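You operate a simulated robot arm through the tools that you are given. There is no shell and no other tool.

You run a simulated two-armed robot. Do the job below in one go: nothing can be reset, and whatever is moved stays where it is left.

Task
Let product run down into the drum till its gauge passes 10 litres.
Fine: shut the drum cock first; use the drum rocker in the air valve box, switch it off before 20 litres and shut the door; leave the skid stopped. Where these are worked on the way, their far stop is far enough and under half their travel is too little: door of the air valve box.
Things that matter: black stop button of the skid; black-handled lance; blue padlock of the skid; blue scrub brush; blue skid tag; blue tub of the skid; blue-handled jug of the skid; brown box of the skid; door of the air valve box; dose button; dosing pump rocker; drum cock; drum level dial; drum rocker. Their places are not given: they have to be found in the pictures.

Only the result counts: the job must be done as asked and must still hold three seconds after the hand-in. Knocking over, shifting, dropping, spilling or breaking anything else fails it.

Robot
Two 7-joint arms with fingered hands on one trunk that stands fixed in place. Base frame: the origin is at the foot of the trunk, x ahead of it, y to its left, z up. Lengths are in m, angles in degrees, forces in N, time in s.
The left shoulder is at [0.016, 0.173, 1.301], the right one opposite. Each reaches about 0.777 m from its shoulder. Payload 3.5 kg a hand.
The tool frame of a hand sits at the grasp point between the pads (the TCP): z along the fingers, y along the line on which they close. The tips reach 0.025 m beyond it. The gripper opens to 0.088 m; its body begins 0.029 m behind the TCP. The gripper is a hand of 3 fingers: y runs from the thumb to the fingers, the wrist lies at [-0.013, -0.097, -0.162] in the tool frame, and closing takes about 1.5 s.
Orientation is told as [roll, pitch, yaw] about the base's x, y, z axes, in that order, counted from this pose: with the fingers straight down and the wrist toward the robot, the tool's x, y and z point along [0, 1, 0], [1, 0, 0] and [0, 0, -1] of the base frame.

Tools
- The arms move only by the tool servo_tool. It takes "left_deltas", "right_deltas" or both (then of equal length, played together; a hand with none holds still); each is a list of rows, each a list of 6 numbers: the shift along the tool's x, y, z in units of 500 mm (1.0 is 500 mm), then the turn, a rotation vector about the tool's x, y, z in units of 45 degrees (1.0 is 45 degrees). In form: [[x, y, z, ax, ay, az], ...]. A call has 1 to 20 rows; each row is the pose to reach, as a shift and turn from the pose commanded when the call began, along the tool's axes at that moment. "left_claw" and "right_claw" are, for a hand that has rows, the gripper command, from -1 (shut) to 1 (fully open), values between in proportion, set as the call begins (left out, the last holds). A call with a number of a shift or a turn outside -1 to 1 is refused whole. Rows are played at 5 a second. More than 0.05 m and 8.6 degrees between two rows, or a gripper value outside its range, and nothing of the call is played. Where a pose cannot be reached the arm comes as near as it can. A force on the tool above 90 N (or 10 N above the force at the start of the call, whichever is more), or a blocked arm, ends the call early, and 0.2 s more pass. The fingers move at their own pace (about 0.072 m/s each) and stop on an object; they squeeze with about 22 N. The grip force told is the motor's: it shows also when the fingers shut on nothing. Time passes only in rows, and 0.2 s behind the last, so rows that repeat a pose let the fingers close. It gives the time, the measured TCP pose, the force on the tool (base axes), the opening and the grip force at its end, in the units of the frame above (readings bear some noise), with the torque about the TCP (base axes, N m) and any sound that the robot's microphone picked up, and new pictures: "pictures" is both (left out), scene, wrist or none (wrist: the cameras of the hands that moved).
- Cameras (640 x 400 px; columns grow to the right, rows downward): "scene" is now at [0.0841, -0.0228, 1.5354]; the picture's right is [-0.27, -0.96, 0.00], its down [-0.51, 0.14, -0.85] and it looks along [0.82, -0.23, -0.53] (base axes); focal length 263 px, centre (320, 200). "left" rides on the left gripper at [-0.058, -0.085, -0.099] in its tool frame; the picture's right is [-0.67, -0.35, 0.66], its down [0.68, -0.63, 0.37] and it looks along [0.29, 0.69, 0.66] (tool axes); focal length 261 px, centre (320, 200). "right" rides on the right gripper at [0.058, -0.085, -0.099] in its tool frame; the picture's right is [-0.67, 0.35, -0.66], its down [-0.68, -0.63, 0.37] and it looks along [-0.28, 0.69, 0.66] (tool axes); focal length 261 px, centre (320, 200).
- lift_body(by): moves the trunk up (or, below 0, down) by that many m; the arms and the scene camera ride with it, the base frame stays. It gives what a move gives, with no picture.
- move_fingers(index, middle, thumb_bend, thumb_turn, hand): sets how far each is bent, from 0 (flat) to 1 (curled in); at 0.3 the hand is open as for a grip, at 0.7 the pads meet at the TCP. One left out holds its place. A second passes; each finger stops where it meets its share of the squeeze, and holds until it gets a number again. A gripper value or a shape takes the hand back. It gives what a move gives, with no picture; readings hold the bend of each and the force on the fingers (four entries, about 0 where the hand has none), thumb and palm. thumb_turn goes from beside the hand (0) to across from the fingers (1), as for a grip.
- grasp_type(shape, hand): the hand has 3 fingers and takes this shape, open, in about a second: jaw (thumb against the fingers, like two jaws); tri (thumb and two fingers); tip (a fingertip pinch); poke (one finger out to press); point (the index stretched); flat (the hand flat); cup (the hand cupped); fist (a fist). The gripper value then closes the fingers along that shape, each until it touches; the sizes above hold for jaw. It gives what a move gives, with no picture.
- aim_head(pan, tilt): turns the head with the scene camera to pan (to the left, within 86 degrees either way) and tilt (down, from -29 to 69), counted from straight ahead of the robot (the tilt from the chest, where the trunk bows). It gives what a move gives, and a new picture of the scene camera.
- locate(camera, pixels): for up to 12 pixels [column, row] of the newest picture of that camera ("zoom" is the newest enlarged one), the place [x, y, z] in the base frame of the surface seen there, good to about 0.002 m. The clock stands still meanwhile.
- inspect(camera, box): a new picture of the part [left, top, right, bottom] of that camera's present view, enlarged. The clock stands still meanwhile.
- job_done(): hands the job in; it is judged then, once.

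Open the grippers and draw the arms clear of the work before you hand the job in, unless the task says otherwise.

The tools are called as name(argument=value, ...) on one line, values as JSON. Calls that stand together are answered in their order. servo_tool: Moves the arms, as the interface text tells. Its arguments: {"type":"object","properties":{"left_deltas":{"type":"array","items":{"type":"array","items":{"type":"number"}}},"left_claw":{"type":"number"},"right_deltas":{"type":"array","items":{"type":"array","items":{"type":"number"}}},"right_claw":{"type":"number"},"pictures":{"type":"string","enum":["both","scene","wrist","none"]}},"required":[]} The other tools are called the same way: lift_body (by) moves the trunk up or down; grasp_type (shape, hand) gives the hand a shape; move_fingers (index, middle, thumb_bend, thumb_turn, hand) moves the fingers one by one; aim_head (pan, tilt) turns the head that bears the scene camera; locate (camera, pixels) gives the place of the surface under pixels of a picture; inspect (camera, box) takes an enlarged picture of a part of a camera's view; job_done () hands the job in.

At the start:

```text
clock: 0.0
left_ee_pos: [0.5082, 0.075, 1.376]
left_tcp_rot: [-0.1, 0.0, 0.0]
left_ft_force: [0.0, -0.1, 0.6]
left_ft_torque: [0.01, 0.01, 0.03]
left_grip_width: 0.0874
left_grasp_force: 0.0
left_shape: jaw
left_bend: [0.3, 0.3, 0.3, 0.98]
left_finger forces: [0.1, 0.0, 0.0, 0.0, 0.1, 0.1]
right_ee_pos: [0.2777, -0.1981, 1.4157]
right_tcp_rot: [0.0, 0.1, 0.2]
right_ft_force: [0.3, 0.7, 0.0]
right_ft_torque: [0.0, -0.03, -0.02]
right_grip_width: 0.0876
right_grasp_force: 0.0
right_shape: jaw
right_bend: [0.3, 0.3, 0.3, 0.98]
right_finger forces: [0.0, 0.1, 0.0, 0.1, 0.0, 0.0]
trunk travel left (down, up): [-0.375, 0.08]
head pan, tilt (commanded): [-15.7, 31.0]
```

scene: 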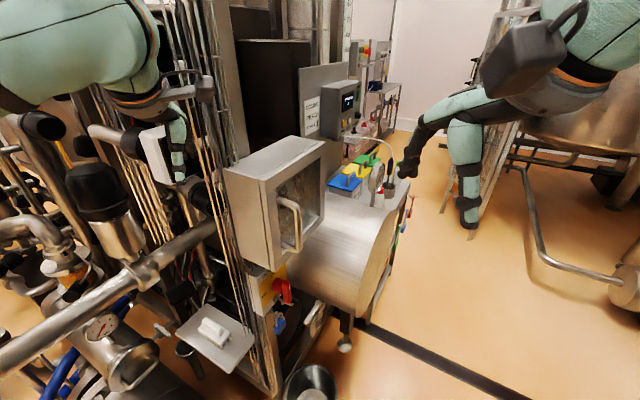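
right: 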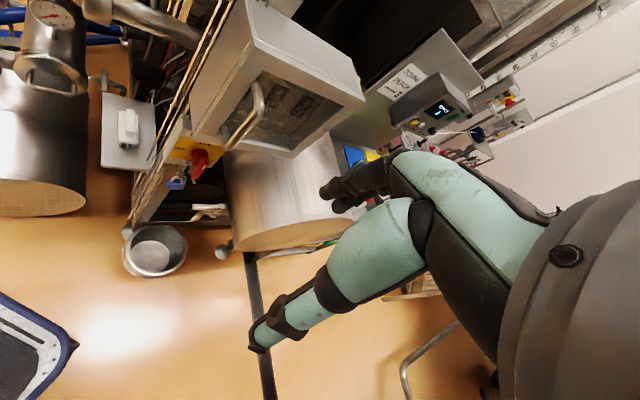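
left: 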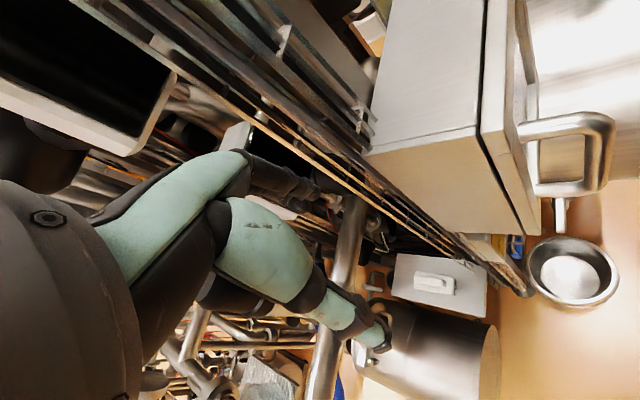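

The scene shows a box with a door and handle around (285,200), a drum behind it, and a gauge on the left at (100,325). I'll enlarge several parts to identify things.

inspect(camera="scene", box=[200, 120, 360, 220])

inspect(camera="scene", box=[140, 240, 380, 390])

inspect(camera="scene", box=[290, 50, 450, 230])

inspect(camera="scene", box=[0, 240, 200, 400])

```text
4.00 times, centred on (280, 170) of scene
```

zoom: 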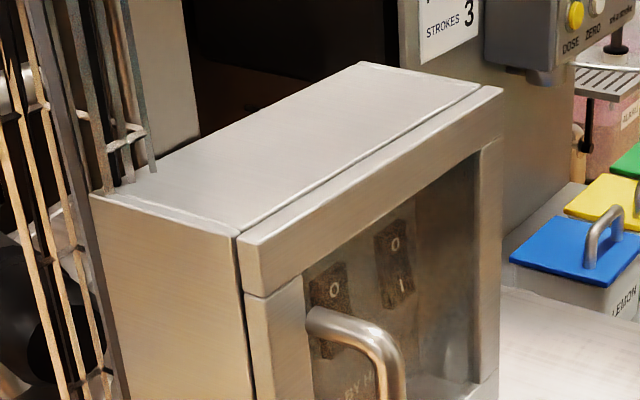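

```text
2.67 times, centred on (260, 315) of scene
```

zoom: 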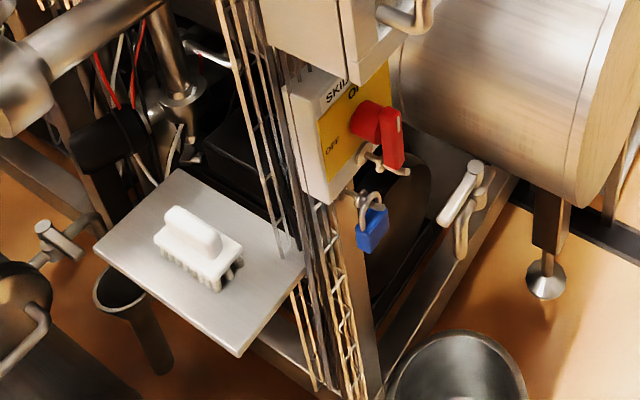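

```text
2.22 times, centred on (370, 140) of scene
```

zoom: 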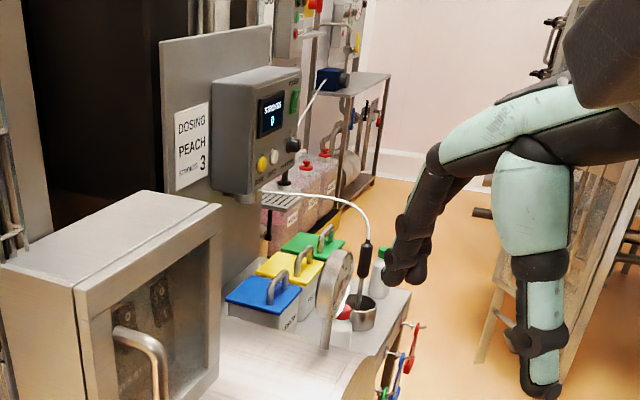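

```text
2.50 times, centred on (100, 320) of scene
```

zoom: 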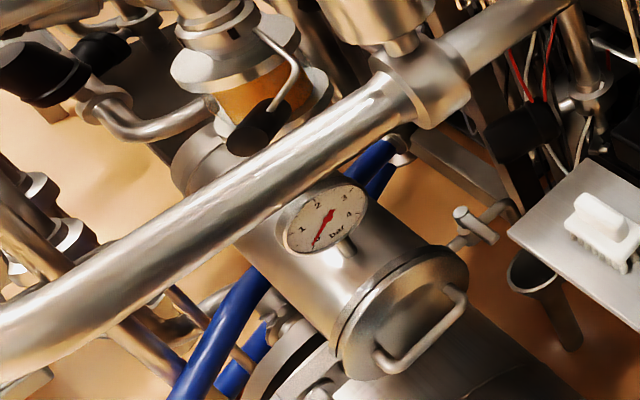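

Two rockers are visible behind the glass of the box door. I look at the right and left wrist views enlarged for the drum, cock and dial.

inspect(camera="right", box=[200, 60, 380, 180])

inspect(camera="right", box=[80, 90, 360, 280])

inspect(camera="left", box=[340, 180, 640, 390])

inspect(camera="scene", box=[340, 140, 440, 220])

inspect(camera="scene", box=[280, 220, 420, 340])

```text
3.33 times, centred on (290, 120) of right
```

zoom: 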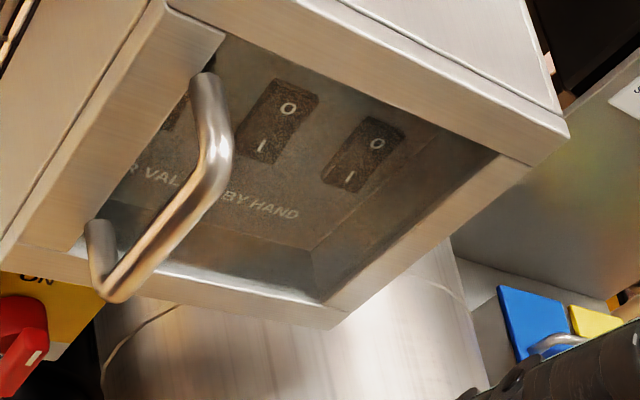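

```text
2.11 times, centred on (220, 185) of right
```

zoom: 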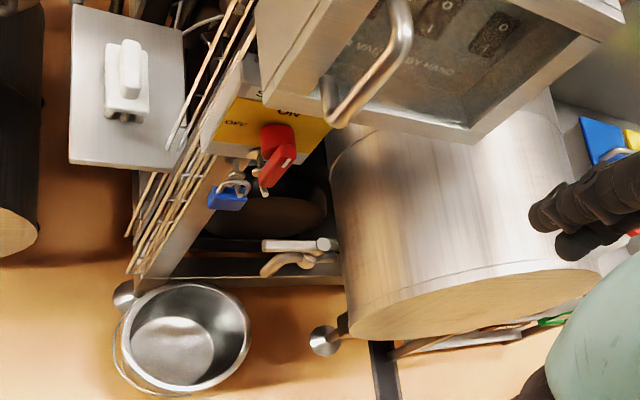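

```text
1.90 times, centred on (490, 285) of left
```

zoom: 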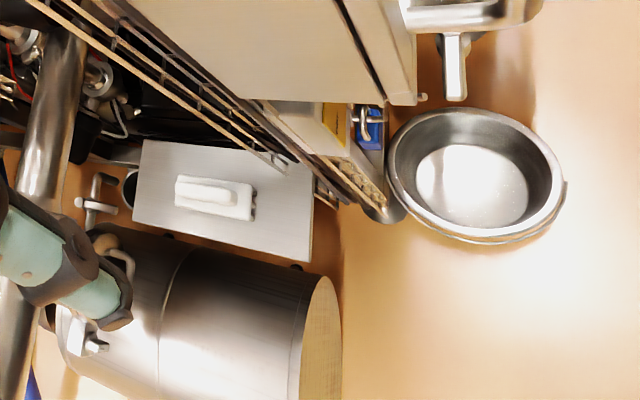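

```text
5.00 times, centred on (390, 180) of scene
```

zoom: 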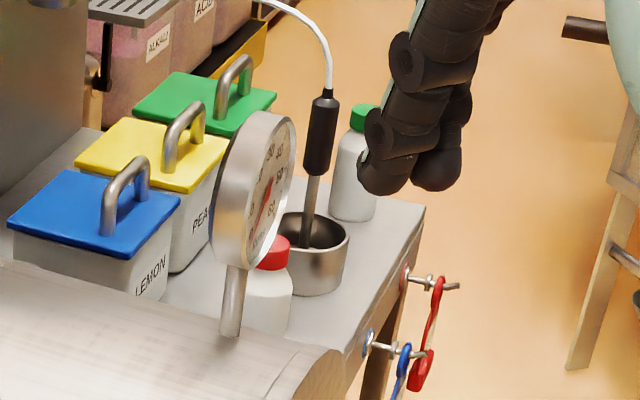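

```text
3.33 times, centred on (350, 280) of scene
```

zoom: 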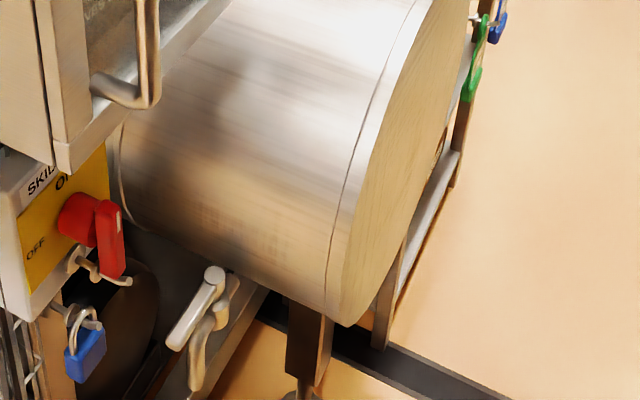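

The drum dial stands on top of the drum at scene (372,180); a cock with a lever sits below at (313,315). I turn the head to see the rest of the surroundings.

aim_head(pan=10, tilt=25)

aim_head(pan=-5, tilt=60)

aim_head(pan=-40, tilt=35)

```text
clock: 0.9
left_ee_pos: [0.5081, 0.0753, 1.3764]
left_tcp_rot: [0.1, 0.0, 0.1]
left_ft_force: [0.6, -0.1, 0.4]
left_ft_torque: [-0.01, -0.01, -0.03]
left_grip_width: 0.0876
left_grasp_force: 0.0
left_shape: jaw
left_bend: [0.3, 0.3, 0.3, 0.98]
left_finger forces: [0.1, 0.1, 0.0, 0.0, 0.1, 0.1]
right_ee_pos: [0.2781, -0.1996, 1.4165]
right_tcp_rot: [-0.1, 0.1, 0.1]
right_ft_force: [-0.4, 0.2, -0.1]
right_ft_torque: [0.01, 0.04, 0.02]
right_grip_width: 0.0875
right_grasp_force: 0.0
right_shape: jaw
right_bend: [0.3, 0.3, 0.3, 0.98]
right_finger forces: [0.0, 0.0, 0.1, 0.1, 0.1, 0.1]
trunk travel left (down, up): [-0.375, 0.08]
head pan, tilt (commanded): [10.0, 25.0]
```

scene: 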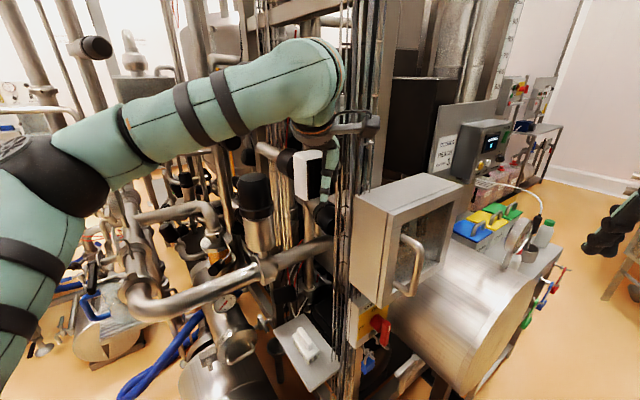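

```text
clock: 1.9
left_ee_pos: [0.5077, 0.0753, 1.3755]
left_tcp_rot: [0.0, 0.0, 0.1]
left_ft_force: [0.5, -0.3, 0.4]
left_ft_torque: [0.02, 0.05, -0.01]
left_grip_width: 0.0877
left_grasp_force: 0.1
left_shape: jaw
left_bend: [0.3, 0.3, 0.3, 0.98]
left_finger forces: [0.0, 0.0, 0.0, 0.0, 0.1, 0.0]
right_ee_pos: [0.2784, -0.1982, 1.4159]
right_tcp_rot: [0.0, 0.1, 0.1]
right_ft_force: [0.1, -0.1, -0.2]
right_ft_torque: [0.02, -0.03, 0.02]
right_grip_width: 0.0873
right_grasp_force: 0.0
right_shape: jaw
right_bend: [0.3, 0.3, 0.3, 0.98]
right_finger forces: [0.0, 0.0, 0.0, 0.0, 0.0, 0.0]
trunk travel left (down, up): [-0.375, 0.08]
head pan, tilt (commanded): [-5.0, 60.0]
```

scene: 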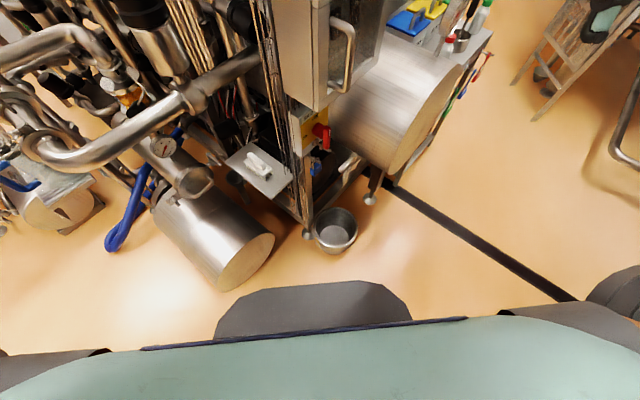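

```text
clock: 2.9
left_ee_pos: [0.5075, 0.0772, 1.3751]
left_tcp_rot: [0.1, 0.0, 0.0]
left_ft_force: [0.7, -0.7, -0.6]
left_ft_torque: [-0.01, -0.01, 0.06]
left_grip_width: 0.0878
left_grasp_force: 0.1
left_shape: jaw
left_bend: [0.3, 0.3, 0.3, 0.98]
left_finger forces: [0.0, 0.0, 0.1, 0.0, 0.0, 0.1]
right_ee_pos: [0.2773, -0.1987, 1.4172]
right_tcp_rot: [0.0, 0.1, 0.1]
right_ft_force: [-0.3, 0.0, 0.0]
right_ft_torque: [-0.02, 0.0, -0.01]
right_grip_width: 0.0877
right_grasp_force: 0.0
right_shape: jaw
right_bend: [0.3, 0.3, 0.3, 0.98]
right_finger forces: [0.0, 0.0, 0.0, 0.0, 0.0, 0.0]
trunk travel left (down, up): [-0.375, 0.08]
head pan, tilt (commanded): [-40.0, 35.0]
```

scene: 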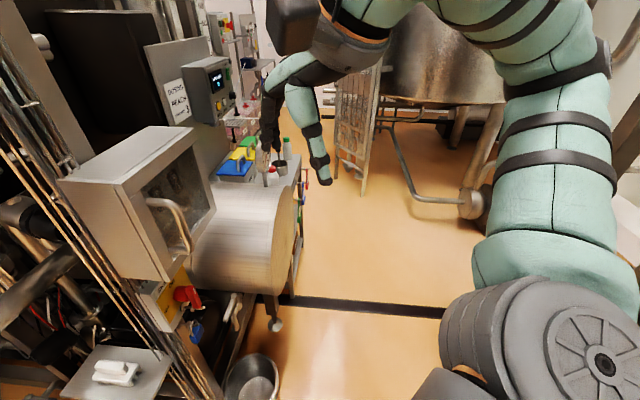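

The box, drum and cock are ahead-right. I'll aim the head at them and locate key points.

aim_head(pan=-18, tilt=42)

```text
clock: 3.8
left_ee_pos: [0.5076, 0.0754, 1.3765]
left_tcp_rot: [0.0, 0.1, 0.0]
left_ft_force: [0.2, -0.2, -0.2]
left_ft_torque: [-0.01, -0.02, 0.0]
left_grip_width: 0.0875
left_grasp_force: 0.0
left_shape: jaw
left_bend: [0.3, 0.3, 0.3, 0.98]
left_finger forces: [0.0, 0.0, 0.0, 0.0, 0.0, 0.0]
right_ee_pos: [0.2781, -0.199, 1.4162]
right_tcp_rot: [0.0, 0.2, 0.1]
right_ft_force: [-0.2, 0.5, -0.2]
right_ft_torque: [0.03, -0.01, 0.02]
right_grip_width: 0.0877
right_grasp_force: 0.0
right_shape: jaw
right_bend: [0.3, 0.3, 0.3, 0.98]
right_finger forces: [0.1, 0.0, 0.1, 0.0, 0.1, 0.0]
trunk travel left (down, up): [-0.375, 0.08]
head pan, tilt (commanded): [-18.0, 42.0]
```

scene: 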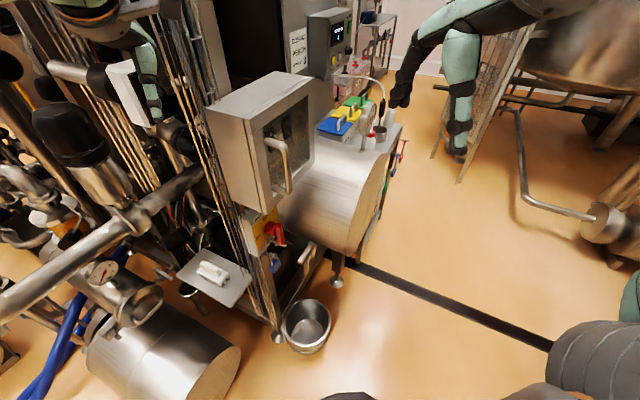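

Now I enlarge the box/drum area and locate points on the box, handle, cock and dial.

inspect(camera="scene", box=[200, 60, 420, 300])

locate(camera="scene", pixels=[[207, 107], [243, 123], [314, 76], [314, 155], [262, 212], [219, 196], [268, 143], [288, 190], [275, 72]])

inspect(camera="scene", box=[240, 210, 360, 300])

```text
1.67 times, centred on (310, 180) of scene
```

zoom: 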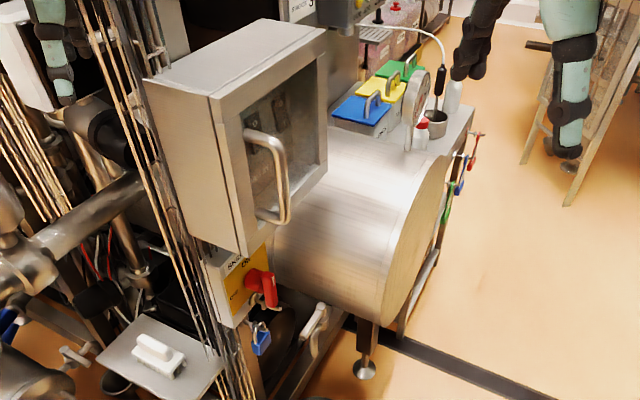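

```text
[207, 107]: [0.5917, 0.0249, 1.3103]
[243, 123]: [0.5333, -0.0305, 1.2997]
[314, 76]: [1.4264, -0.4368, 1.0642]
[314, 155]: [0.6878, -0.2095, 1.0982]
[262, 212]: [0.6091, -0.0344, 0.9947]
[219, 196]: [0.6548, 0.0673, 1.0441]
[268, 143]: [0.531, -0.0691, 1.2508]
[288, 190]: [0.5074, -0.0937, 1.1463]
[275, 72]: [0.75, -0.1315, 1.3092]
```

```text
4.44 times, centred on (300, 255) of scene
```

zoom: 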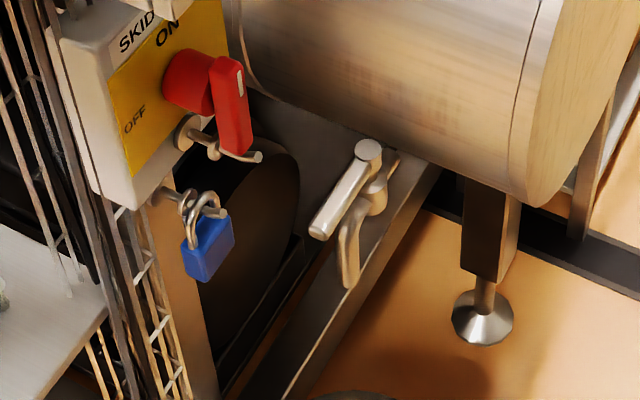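

I locate the parts of the cock, main switch and padlock in the last enlargement.

locate(camera="zoom", pixels=[[368, 150], [345, 190], [318, 228], [378, 200], [350, 245], [350, 280], [390, 165], [185, 80], [235, 110], [245, 155], [208, 245], [480, 180]])

inspect(camera="scene", box=[285, 225, 335, 285])

locate(camera="zoom", pixels=[[200, 100], [300, 100], [320, 150], [320, 200], [280, 250]])

```text
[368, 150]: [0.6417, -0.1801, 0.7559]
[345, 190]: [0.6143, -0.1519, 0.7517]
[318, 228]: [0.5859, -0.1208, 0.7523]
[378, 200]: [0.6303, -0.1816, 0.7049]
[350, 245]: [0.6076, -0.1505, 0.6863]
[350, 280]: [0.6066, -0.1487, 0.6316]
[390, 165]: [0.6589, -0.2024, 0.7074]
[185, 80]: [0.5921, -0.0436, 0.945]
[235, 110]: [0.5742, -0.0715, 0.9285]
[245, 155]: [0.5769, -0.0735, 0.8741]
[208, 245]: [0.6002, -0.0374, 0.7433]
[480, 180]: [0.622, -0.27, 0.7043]
```

```text
6.67 times, centred on (310, 255) of scene
```

zoom: 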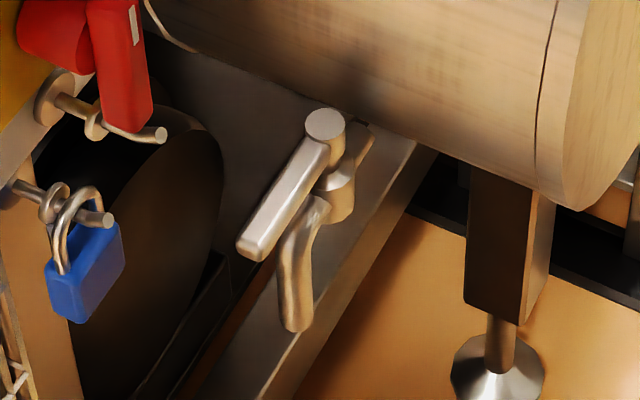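

```text
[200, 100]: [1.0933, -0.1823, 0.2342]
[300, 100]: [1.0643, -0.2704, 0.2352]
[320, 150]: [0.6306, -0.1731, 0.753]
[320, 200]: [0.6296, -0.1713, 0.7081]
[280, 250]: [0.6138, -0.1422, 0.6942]
```

The cock lever points along the spout (open). Next I zoom onto the dial and the panel and locate the dial and drum.

inspect(camera="scene", box=[350, 90, 400, 150])

locate(camera="scene", pixels=[[364, 112], [370, 120], [360, 148], [385, 160], [360, 240], [330, 200], [290, 215], [330, 160], [350, 250], [305, 325], [380, 130], [345, 127]])

inspect(camera="scene", box=[280, 0, 400, 80])

inspect(camera="scene", box=[240, 70, 320, 210])

```text
6.67 times, centred on (375, 120) of scene
```

zoom: 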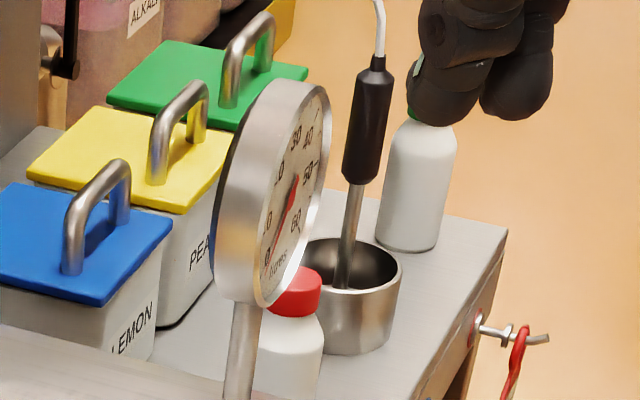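

```text
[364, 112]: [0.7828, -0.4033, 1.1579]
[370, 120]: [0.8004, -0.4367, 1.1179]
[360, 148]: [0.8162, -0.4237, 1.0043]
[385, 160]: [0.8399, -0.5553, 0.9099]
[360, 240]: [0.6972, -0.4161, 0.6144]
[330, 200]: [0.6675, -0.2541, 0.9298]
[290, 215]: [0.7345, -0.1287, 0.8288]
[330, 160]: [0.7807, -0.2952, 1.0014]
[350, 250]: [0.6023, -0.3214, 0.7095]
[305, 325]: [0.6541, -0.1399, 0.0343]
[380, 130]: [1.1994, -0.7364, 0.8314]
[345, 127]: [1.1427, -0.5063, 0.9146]
```

```text
5.00 times, centred on (340, 40) of scene
```

zoom: 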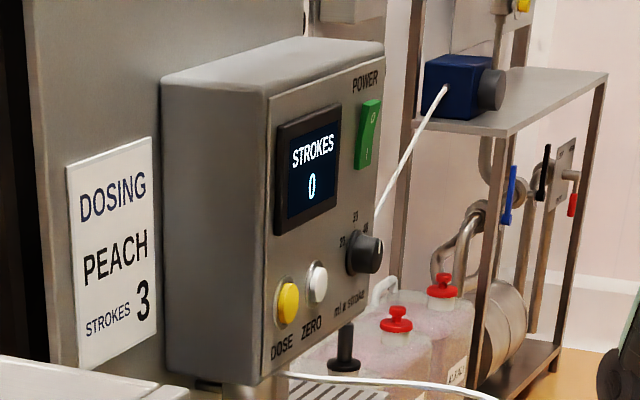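

```text
2.86 times, centred on (280, 140) of scene
```

zoom: 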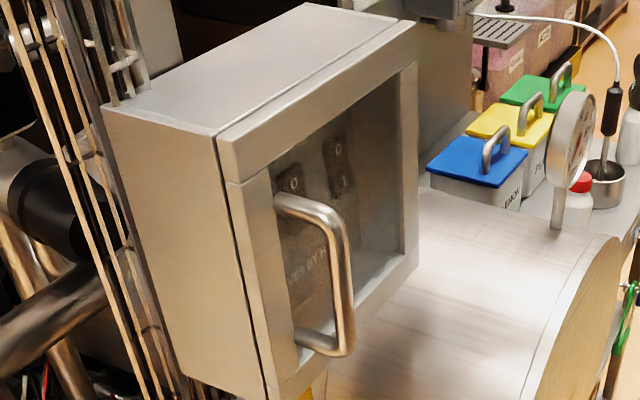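

The dial's needle seems near 0 at zoom (285,230). I survey the rest of the room for the skid's stop button and state.

aim_head(pan=35, tilt=20)

aim_head(pan=0, tilt=-5)

aim_head(pan=-30, tilt=10)

```text
clock: 5.0
left_ee_pos: [0.5085, 0.0758, 1.3768]
left_tcp_rot: [0.0, 0.0, 0.1]
left_ft_force: [0.6, -0.2, -0.1]
left_ft_torque: [0.0, -0.02, -0.01]
left_grip_width: 0.0876
left_grasp_force: 0.0
left_shape: jaw
left_bend: [0.3, 0.3, 0.3, 0.98]
left_finger forces: [0.0, 0.0, 0.0, 0.0, 0.0, 0.0]
right_ee_pos: [0.2788, -0.1978, 1.4158]
right_tcp_rot: [0.1, 0.1, 0.1]
right_ft_force: [0.2, 0.5, -0.4]
right_ft_torque: [0.01, 0.01, 0.02]
right_grip_width: 0.0877
right_grasp_force: 0.1
right_shape: jaw
right_bend: [0.3, 0.3, 0.3, 0.98]
right_finger forces: [0.0, 0.0, 0.0, 0.0, 0.0, 0.0]
trunk travel left (down, up): [-0.375, 0.08]
head pan, tilt (commanded): [35.0, 20.0]
```

scene: 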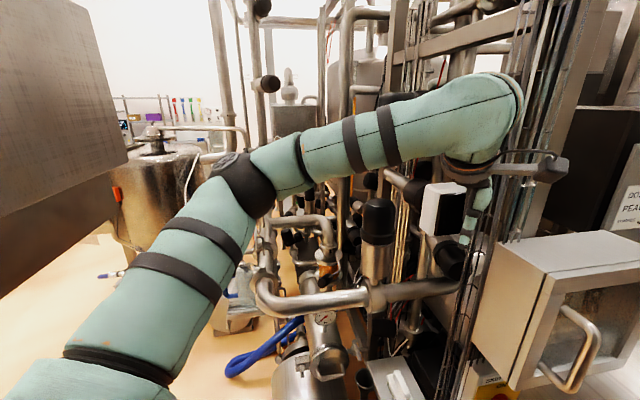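

```text
clock: 6.0
left_ee_pos: [0.5081, 0.0756, 1.3761]
left_tcp_rot: [-0.1, -0.1, 0.0]
left_ft_force: [0.2, 0.3, 0.1]
left_ft_torque: [-0.03, -0.02, 0.01]
left_grip_width: 0.0875
left_grasp_force: 0.0
left_shape: jaw
left_bend: [0.3, 0.3, 0.3, 0.98]
left_finger forces: [0.0, 0.1, 0.0, 0.0, 0.0, 0.0]
right_ee_pos: [0.2775, -0.1979, 1.4168]
right_tcp_rot: [0.0, 0.2, 0.1]
right_ft_force: [0.6, 0.0, -0.8]
right_ft_torque: [-0.04, -0.01, 0.0]
right_grip_width: 0.0878
right_grasp_force: 0.0
right_shape: jaw
right_bend: [0.3, 0.3, 0.3, 0.98]
right_finger forces: [0.0, 0.0, 0.0, 0.1, 0.0, 0.0]
trunk travel left (down, up): [-0.375, 0.08]
head pan, tilt (commanded): [0.0, -5.0]
```

scene: 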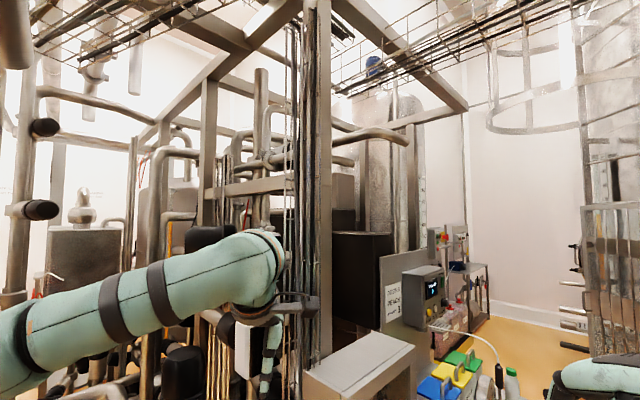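

```text
clock: 7.0
left_ee_pos: [0.5075, 0.0751, 1.3752]
left_tcp_rot: [0.0, 0.0, 0.0]
left_ft_force: [-0.3, 0.9, 0.8]
left_ft_torque: [-0.06, 0.02, 0.03]
left_grip_width: 0.0876
left_grasp_force: 0.1
left_shape: jaw
left_bend: [0.3, 0.3, 0.3, 0.98]
left_finger forces: [0.1, 0.0, 0.0, 0.0, 0.0, 0.1]
right_ee_pos: [0.2785, -0.1979, 1.416]
right_tcp_rot: [0.0, 0.2, 0.1]
right_ft_force: [-0.6, -0.1, -0.6]
right_ft_torque: [0.04, -0.01, -0.01]
right_grip_width: 0.0877
right_grasp_force: 0.2
right_shape: jaw
right_bend: [0.3, 0.3, 0.3, 0.98]
right_finger forces: [0.0, 0.0, 0.0, 0.0, 0.1, 0.0]
trunk travel left (down, up): [-0.375, 0.08]
head pan, tilt (commanded): [-30.0, 10.0]
```

scene: 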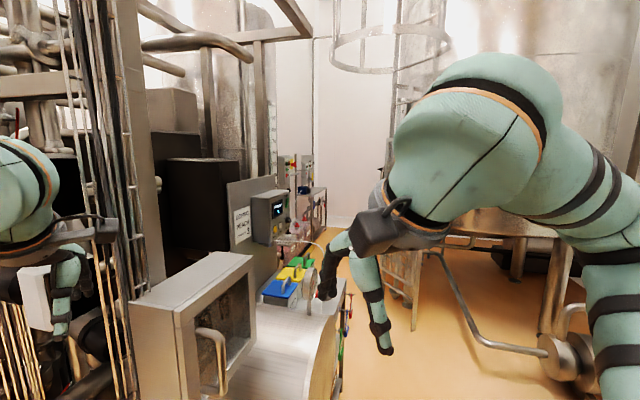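

There's a panel in the distance at (290,180). I enlarge it to check the skid state.

inspect(camera="scene", box=[260, 140, 340, 230])

inspect(camera="scene", box=[0, 100, 160, 400])

```text
4.44 times, centred on (300, 185) of scene
```

zoom: 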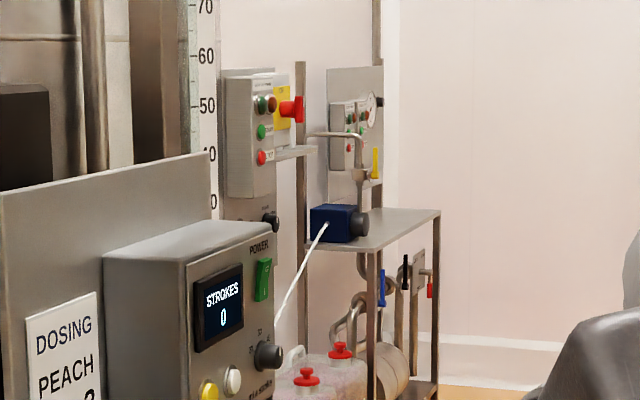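

```text
1.33 times, centred on (80, 250) of scene
```

zoom: 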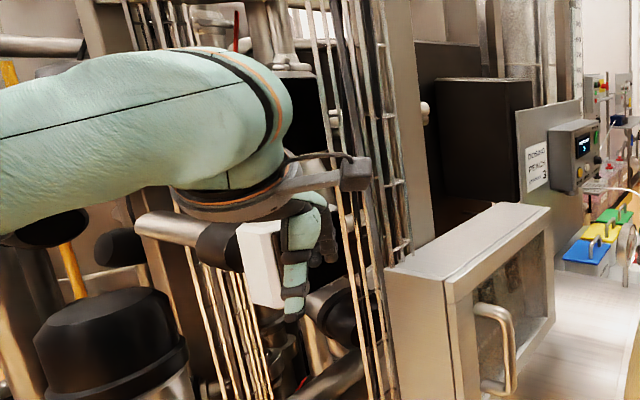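

The left hand sits close to the skid's wires, so I draw it back toward the robot first (tool −y is base −x), and out of the way.

servo_tool(left_deltas=[[0, -0.06, -0.02, 0, 0, 0], [0, -0.12, -0.04, 0, 0, 0], [0.02, -0.18, -0.06, 0, 0, 0], [0.06, -0.24, -0.06, 0, 0, 0], [0.1, -0.3, -0.06, 0, 0, 0], [0.14, -0.36, -0.06, 0, 0, 0], [0.18, -0.4, -0.06, 0, 0, 0]], pictures="both")

aim_head(pan=-18, tilt=42)

```text
clock: 8.6
left_ee_pos: [0.3079, 0.1665, 1.407]
left_tcp_rot: [-0.1, 0.0, 0.1]
left_ft_force: [0.8, -0.4, 0.4]
left_ft_torque: [-0.01, 0.0, 0.01]
left_grip_width: 0.0878
left_grasp_force: 0.1
left_shape: jaw
left_bend: [0.3, 0.3, 0.3, 0.98]
left_finger forces: [0.0, 0.1, 0.1, 0.1, 0.1, 0.0]
right_ee_pos: [0.2769, -0.1982, 1.4167]
right_tcp_rot: [0.0, 0.0, 0.0]
right_ft_force: [-0.3, 1.0, 0.2]
right_ft_torque: [-0.04, 0.01, -0.01]
right_grip_width: 0.0877
right_grasp_force: 0.0
right_shape: jaw
right_bend: [0.3, 0.3, 0.3, 0.98]
right_finger forces: [0.0, 0.0, 0.1, 0.0, 0.0, 0.0]
trunk travel left (down, up): [-0.375, 0.08]
head pan, tilt (commanded): [-30.0, 10.0]
```

scene: 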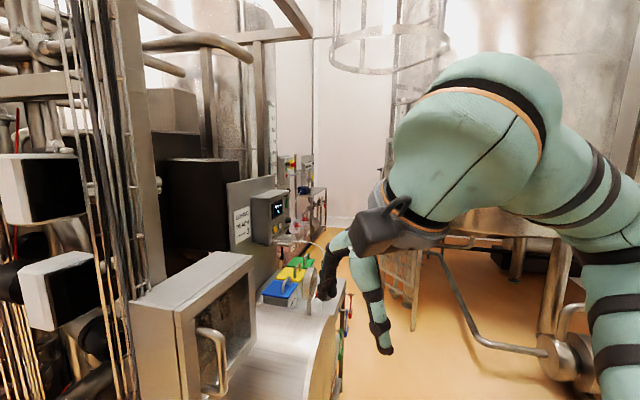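
left: 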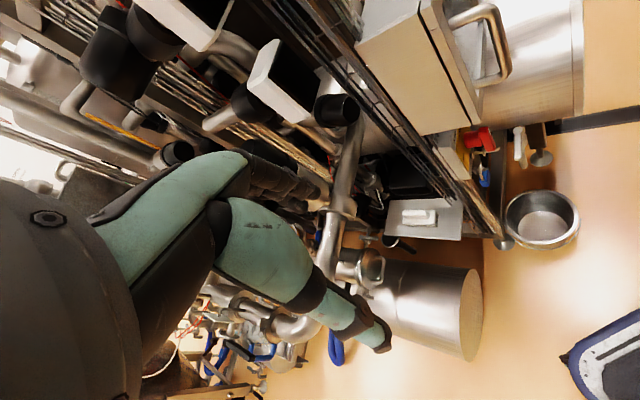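

```text
clock: 9.5
left_ee_pos: [0.3086, 0.1649, 1.4076]
left_tcp_rot: [0.0, 0.0, 0.0]
left_ft_force: [0.9, 0.2, -0.5]
left_ft_torque: [0.0, -0.01, 0.02]
left_grip_width: 0.0876
left_grasp_force: 0.0
left_shape: jaw
left_bend: [0.3, 0.3, 0.3, 0.98]
left_finger forces: [0.0, 0.0, 0.1, 0.0, 0.1, 0.0]
right_ee_pos: [0.278, -0.1993, 1.4159]
right_tcp_rot: [0.2, 0.1, 0.0]
right_ft_force: [1.3, 0.3, -0.8]
right_ft_torque: [0.03, -0.01, -0.03]
right_grip_width: 0.0878
right_grasp_force: 0.1
right_shape: jaw
right_bend: [0.3, 0.3, 0.3, 0.98]
right_finger forces: [0.1, 0.0, 0.0, 0.0, 0.1, 0.0]
trunk travel left (down, up): [-0.375, 0.08]
head pan, tilt (commanded): [-18.0, 42.0]
```

scene: 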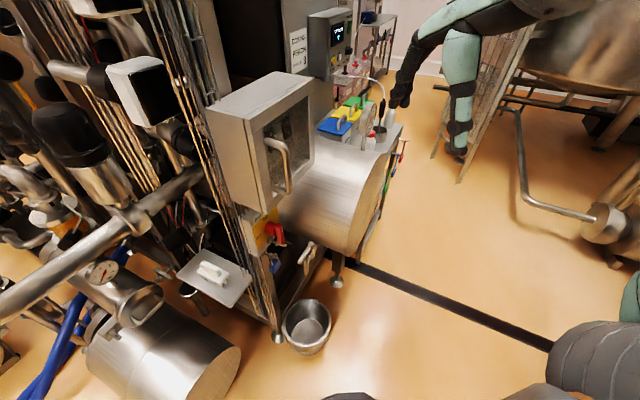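

Before lowering the trunk I check where the pipe and motors on the left are relative to the left hand.

locate(camera="scene", pixels=[[20, 300], [80, 260], [130, 215], [60, 130], [140, 295], [220, 362], [10, 70], [130, 80], [210, 270], [100, 180]])

```text
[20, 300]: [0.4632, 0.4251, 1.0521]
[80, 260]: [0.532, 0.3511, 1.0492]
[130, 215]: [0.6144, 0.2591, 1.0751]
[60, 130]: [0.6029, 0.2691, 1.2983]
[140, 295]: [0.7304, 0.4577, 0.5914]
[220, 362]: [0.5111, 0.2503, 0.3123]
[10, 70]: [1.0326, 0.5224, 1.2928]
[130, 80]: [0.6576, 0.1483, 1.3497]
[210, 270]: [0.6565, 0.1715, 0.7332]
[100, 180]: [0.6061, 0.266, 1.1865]
```

The left side clutter is beyond x≈0.46, clear of the left hand at x≈0.31. I lower the trunk 0.3 m to bring the right arm level with the cock.

lift_body(by=-0.3)

aim_head(pan=-18, tilt=30)

```text
clock: 12.5
left_ee_pos: [0.3287, 0.1661, 1.0878]
left_tcp_rot: [0.1, 3.0, 0.0]
left_ft_force: [0.5, -0.7, 0.8]
left_ft_torque: [-0.01, 0.0, -0.02]
left_grip_width: 0.0877
left_grasp_force: 0.1
left_shape: jaw
left_bend: [0.3, 0.3, 0.3, 0.98]
left_finger forces: [0.0, 0.0, 0.0, 0.1, 0.0, 0.0]
right_ee_pos: [0.2767, -0.1996, 1.1166]
right_tcp_rot: [0.1, 0.1, 0.1]
right_ft_force: [0.1, -0.1, -0.2]
right_ft_torque: [0.0, 0.02, -0.01]
right_grip_width: 0.0877
right_grasp_force: 0.1
right_shape: jaw
right_bend: [0.3, 0.3, 0.3, 0.98]
right_finger forces: [0.0, 0.0, 0.1, 0.0, 0.0, 0.0]
trunk travel left (down, up): [-0.075, 0.38]
head pan, tilt (commanded): [-18.0, 42.0]
```

```text
clock: 13.3
left_ee_pos: [0.3302, 0.165, 1.0859]
left_tcp_rot: [0.0, 3.1, 0.0]
left_ft_force: [0.3, 0.8, 0.3]
left_ft_torque: [0.0, 0.0, -0.04]
left_grip_width: 0.0875
left_grasp_force: 0.0
left_shape: jaw
left_bend: [0.3, 0.3, 0.3, 0.98]
left_finger forces: [0.0, 0.1, 0.0, 0.0, 0.1, 0.0]
right_ee_pos: [0.2782, -0.1995, 1.1156]
right_tcp_rot: [0.0, 0.1, 0.2]
right_ft_force: [0.5, -0.9, -0.4]
right_ft_torque: [0.03, 0.03, -0.02]
right_grip_width: 0.0874
right_grasp_force: 0.1
right_shape: jaw
right_bend: [0.3, 0.3, 0.3, 0.98]
right_finger forces: [0.0, 0.1, 0.0, 0.1, 0.0, 0.0]
trunk travel left (down, up): [-0.075, 0.38]
head pan, tilt (commanded): [-18.0, 30.0]
```

scene: 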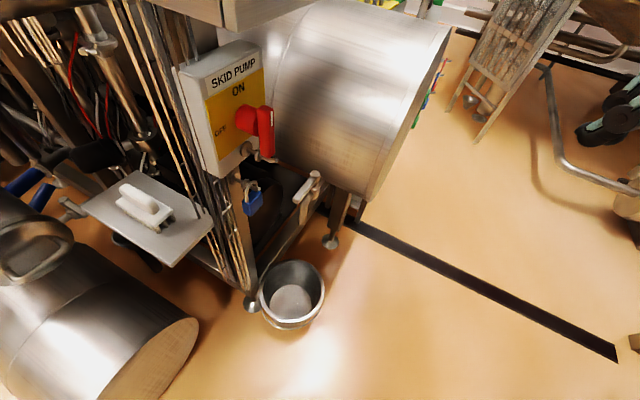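

The left hand's pose shifted about 2 cm and 3° on the way down, so I look at the left arm to see whether it touches something.

aim_head(pan=45, tilt=25)

aim_head(pan=70, tilt=45)

```text
clock: 14.6
left_ee_pos: [0.33, 0.1649, 1.0867]
left_tcp_rot: [-0.2, 3.0, 0.1]
left_ft_force: [-29.1, 93.8, 45.8]
left_ft_torque: [-14.42, 0.78, -10.78]
left_grip_width: 0.0876
left_grasp_force: 0.1
left_shape: jaw
left_bend: [0.3, 0.3, 0.3, 0.98]
left_finger forces: [0.0, 0.1, 0.0, 0.0, 0.0, 0.1]
right_ee_pos: [0.2775, -0.1981, 1.1161]
right_tcp_rot: [0.0, 0.2, 0.1]
right_ft_force: [0.5, -1.1, 0.2]
right_ft_torque: [-0.02, 0.04, -0.01]
right_grip_width: 0.0876
right_grasp_force: 0.0
right_shape: jaw
right_bend: [0.3, 0.3, 0.3, 0.98]
right_finger forces: [0.0, 0.1, 0.1, 0.0, 0.0, 0.1]
trunk travel left (down, up): [-0.075, 0.38]
head pan, tilt (commanded): [45.0, 25.0]
```

scene: 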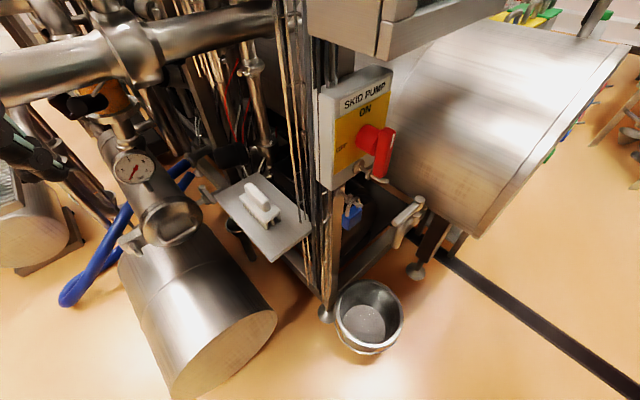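

```text
clock: 15.5
left_ee_pos: [0.3299, 0.1659, 1.0832]
left_tcp_rot: [1.3, 3.0, -0.8]
left_ft_force: [-44.7, 165.6, -83.5]
left_ft_torque: [-12.84, -13.03, -18.76]
left_grip_width: 0.0878
left_grasp_force: 0.0
left_shape: jaw
left_bend: [0.3, 0.3, 0.3, 0.98]
left_finger forces: [0.1, 0.0, 0.0, 0.0, 0.0, 0.0]
right_ee_pos: [0.2785, -0.1993, 1.1159]
right_tcp_rot: [0.0, 0.0, 0.1]
right_ft_force: [0.9, 0.5, -0.3]
right_ft_torque: [-0.01, -0.01, -0.01]
right_grip_width: 0.0876
right_grasp_force: 0.1
right_shape: jaw
right_bend: [0.3, 0.3, 0.3, 0.98]
right_finger forces: [0.1, 0.0, 0.0, 0.1, 0.0, 0.1]
trunk travel left (down, up): [-0.075, 0.38]
head pan, tilt (commanded): [70.0, 45.0]
```

scene: 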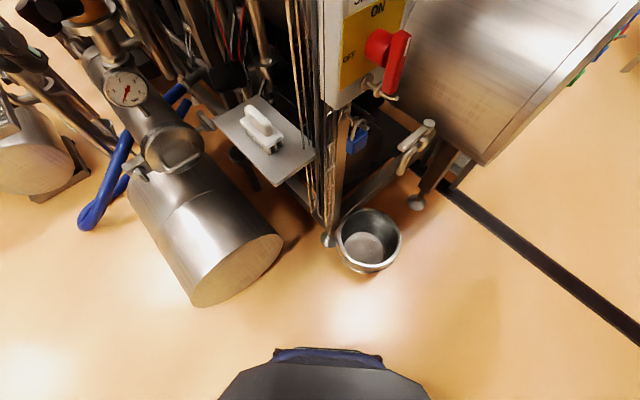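

The head is bumping the left hand (force 165 N). I turn the head back right at once.

aim_head(pan=-15, tilt=35)

```text
clock: 17.1
left_ee_pos: [0.3294, 0.1651, 1.0858]
left_tcp_rot: [0.0, 3.1, 0.1]
left_ft_force: [-0.8, 0.1, 0.2]
left_ft_torque: [0.0, 0.01, -0.03]
left_grip_width: 0.0879
left_grasp_force: 0.0
left_shape: jaw
left_bend: [0.3, 0.3, 0.3, 0.98]
left_finger forces: [0.0, 0.1, 0.0, 0.0, 0.1, 0.1]
right_ee_pos: [0.2773, -0.1982, 1.1157]
right_tcp_rot: [0.0, 0.2, 0.1]
right_ft_force: [0.1, -1.2, 0.2]
right_ft_torque: [0.0, -0.01, -0.01]
right_grip_width: 0.0876
right_grasp_force: 0.0
right_shape: jaw
right_bend: [0.3, 0.3, 0.3, 0.98]
right_finger forces: [0.0, 0.0, 0.1, 0.1, 0.0, 0.0]
trunk travel left (down, up): [-0.075, 0.38]
head pan, tilt (commanded): [-15.0, 35.0]
```

scene: 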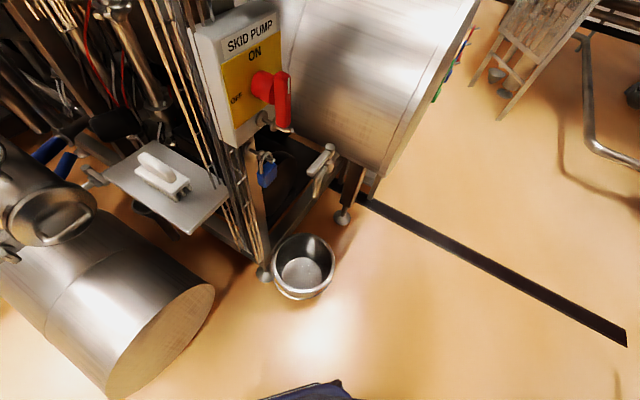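

Forces are back to zero. I move the left hand sideways (+y) away from the head so the head can turn freely.

servo_tool(left_deltas=[[0.05, 0, 0, 0, 0, 0], [0.1, 0, 0, 0, 0, 0], [0.15, 0, 0, 0, 0, 0], [0.2, 0, 0, 0, 0, 0]], pictures="both")

```text
clock: 18.1
left_ee_pos: [0.3425, 0.2646, 1.0789]
left_tcp_rot: [0.1, 3.0, -0.1]
left_ft_force: [-0.5, -0.1, -0.2]
left_ft_torque: [-0.05, 0.0, -0.03]
left_grip_width: 0.0874
left_grasp_force: 0.0
left_shape: jaw
left_bend: [0.3, 0.3, 0.3, 0.98]
left_finger forces: [0.1, 0.2, 0.0, 0.0, 0.0, 0.0]
left hand out of reach, approached as far as the arm can: row 1, 2, 3, 4
right_ee_pos: [0.278, -0.1981, 1.1163]
right_tcp_rot: [0.0, 0.2, 0.1]
right_ft_force: [0.0, 0.1, -0.1]
right_ft_torque: [0.01, 0.02, 0.0]
right_grip_width: 0.0876
right_grasp_force: 0.1
right_shape: jaw
right_bend: [0.3, 0.3, 0.3, 0.98]
right_finger forces: [0.1, 0.0, 0.0, 0.0, 0.0, 0.1]
trunk travel left (down, up): [-0.075, 0.38]
head pan, tilt (commanded): [-15.0, 35.0]
```

scene: 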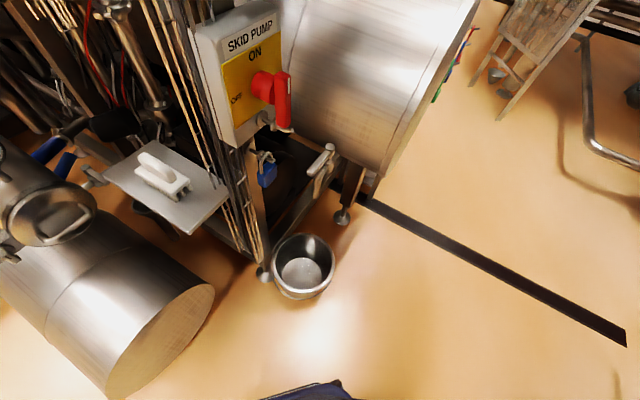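
left: 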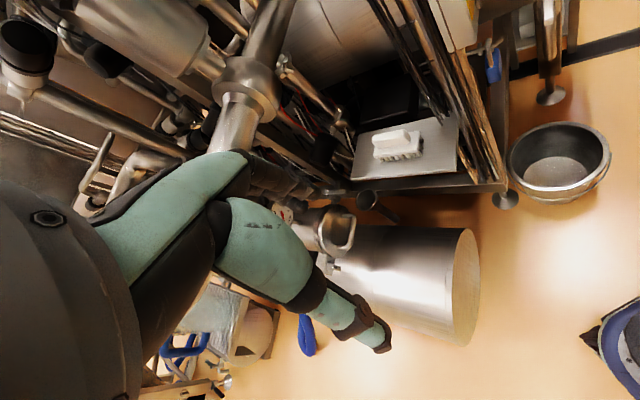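

The left arm is at a joint limit there, but free. I aim the head to the right to see the right hand and where the scene camera is now.

aim_head(pan=-30, tilt=10)

locate(camera="scene", pixels=[[320, 200], [200, 300], [400, 300]])

```text
clock: 19.0
left_ee_pos: [0.3441, 0.2631, 1.0788]
left_tcp_rot: [0.0, 2.9, 0.0]
left_ft_force: [-0.4, 0.5, 0.5]
left_ft_torque: [0.0, 0.03, 0.0]
left_grip_width: 0.0879
left_grasp_force: 0.1
left_shape: jaw
left_bend: [0.3, 0.3, 0.3, 0.98]
left_finger forces: [0.0, 0.1, 0.0, 0.1, 0.1, 0.0]
right_ee_pos: [0.2776, -0.1993, 1.1155]
right_tcp_rot: [0.1, 0.2, 0.1]
right_ft_force: [0.0, 0.7, -0.2]
right_ft_torque: [0.02, 0.01, -0.04]
right_grip_width: 0.0875
right_grasp_force: 0.0
right_shape: jaw
right_bend: [0.3, 0.3, 0.3, 0.98]
right_finger forces: [0.0, 0.0, 0.0, 0.1, 0.0, 0.1]
trunk travel left (down, up): [-0.075, 0.38]
head pan, tilt (commanded): [-30.0, 10.0]
```

scene: 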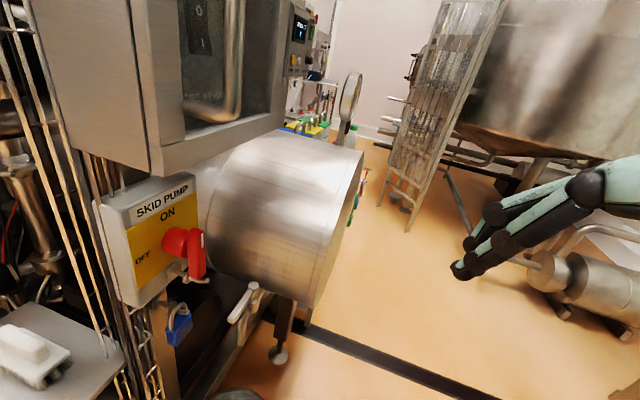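

```text
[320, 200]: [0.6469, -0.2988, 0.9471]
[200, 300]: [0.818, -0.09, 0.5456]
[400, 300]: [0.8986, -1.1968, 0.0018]
```

This lower view shows the dial at (348,100) more frontally and rockers at (200,20). I enlarge both and the cock.

inspect(camera="scene", box=[320, 60, 380, 130])

inspect(camera="scene", box=[140, 0, 290, 130])

inspect(camera="scene", box=[160, 240, 300, 370])

locate(camera="zoom", pixels=[[425, 200], [400, 255], [375, 310], [450, 210], [410, 290], [410, 330], [520, 320]])

```text
5.71 times, centred on (350, 95) of scene
```

zoom: 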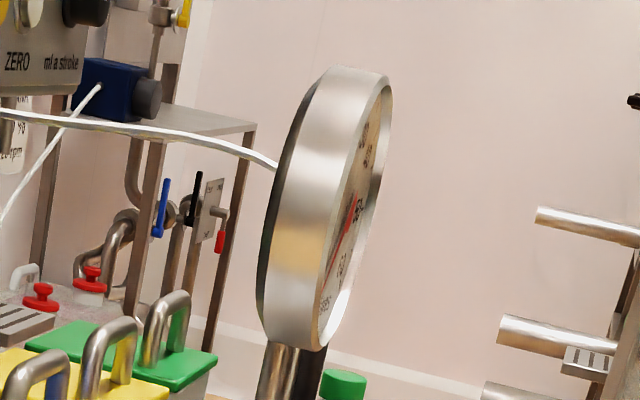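

```text
3.08 times, centred on (215, 65) of scene
```

zoom: 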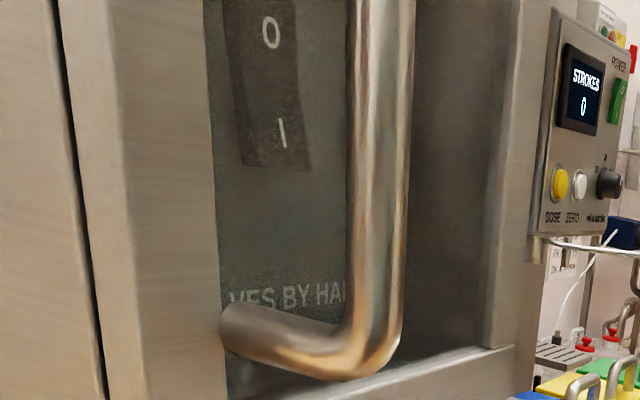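

```text
3.08 times, centred on (230, 305) of scene
```

zoom: 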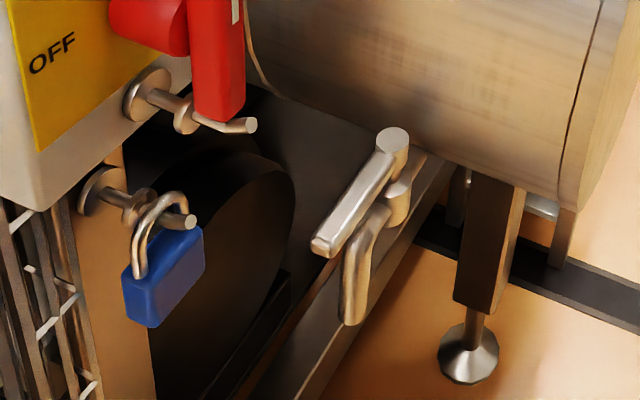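

```text
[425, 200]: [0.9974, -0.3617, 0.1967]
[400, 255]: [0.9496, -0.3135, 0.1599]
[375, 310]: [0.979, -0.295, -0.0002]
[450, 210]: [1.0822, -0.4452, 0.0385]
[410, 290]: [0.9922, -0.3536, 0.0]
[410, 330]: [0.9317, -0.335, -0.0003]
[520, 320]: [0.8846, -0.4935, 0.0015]
```

I locate the cock's lever, pivot and nozzle and nearby edges precisely in the last enlargement.

locate(camera="zoom", pixels=[[393, 138], [378, 165], [350, 205], [325, 243], [397, 205], [370, 235], [352, 315], [413, 165], [375, 175], [340, 225], [240, 110], [190, 220]])

locate(camera="scene", pixels=[[300, 300], [270, 290], [215, 262], [360, 150], [225, 160], [170, 175], [155, 170], [205, 120], [240, 60], [270, 140], [345, 240], [300, 270]])

```text
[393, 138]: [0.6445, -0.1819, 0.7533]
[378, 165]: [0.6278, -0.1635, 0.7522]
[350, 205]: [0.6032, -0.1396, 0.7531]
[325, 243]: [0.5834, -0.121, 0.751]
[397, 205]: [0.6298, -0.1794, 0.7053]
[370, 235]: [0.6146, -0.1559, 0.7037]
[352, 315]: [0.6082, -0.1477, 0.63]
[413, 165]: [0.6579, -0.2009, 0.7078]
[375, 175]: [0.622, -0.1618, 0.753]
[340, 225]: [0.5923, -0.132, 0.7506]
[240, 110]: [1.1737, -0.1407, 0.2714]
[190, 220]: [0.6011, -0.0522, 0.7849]
```

```text
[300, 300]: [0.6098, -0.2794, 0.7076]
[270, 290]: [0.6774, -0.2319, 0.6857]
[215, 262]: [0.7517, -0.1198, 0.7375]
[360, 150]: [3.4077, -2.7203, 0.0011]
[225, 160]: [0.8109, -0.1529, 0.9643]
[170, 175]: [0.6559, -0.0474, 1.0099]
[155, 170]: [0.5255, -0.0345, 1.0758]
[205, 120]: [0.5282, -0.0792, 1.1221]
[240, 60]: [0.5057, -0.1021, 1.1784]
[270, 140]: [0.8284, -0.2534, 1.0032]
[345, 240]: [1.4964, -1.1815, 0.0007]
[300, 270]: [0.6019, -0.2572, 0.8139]
```

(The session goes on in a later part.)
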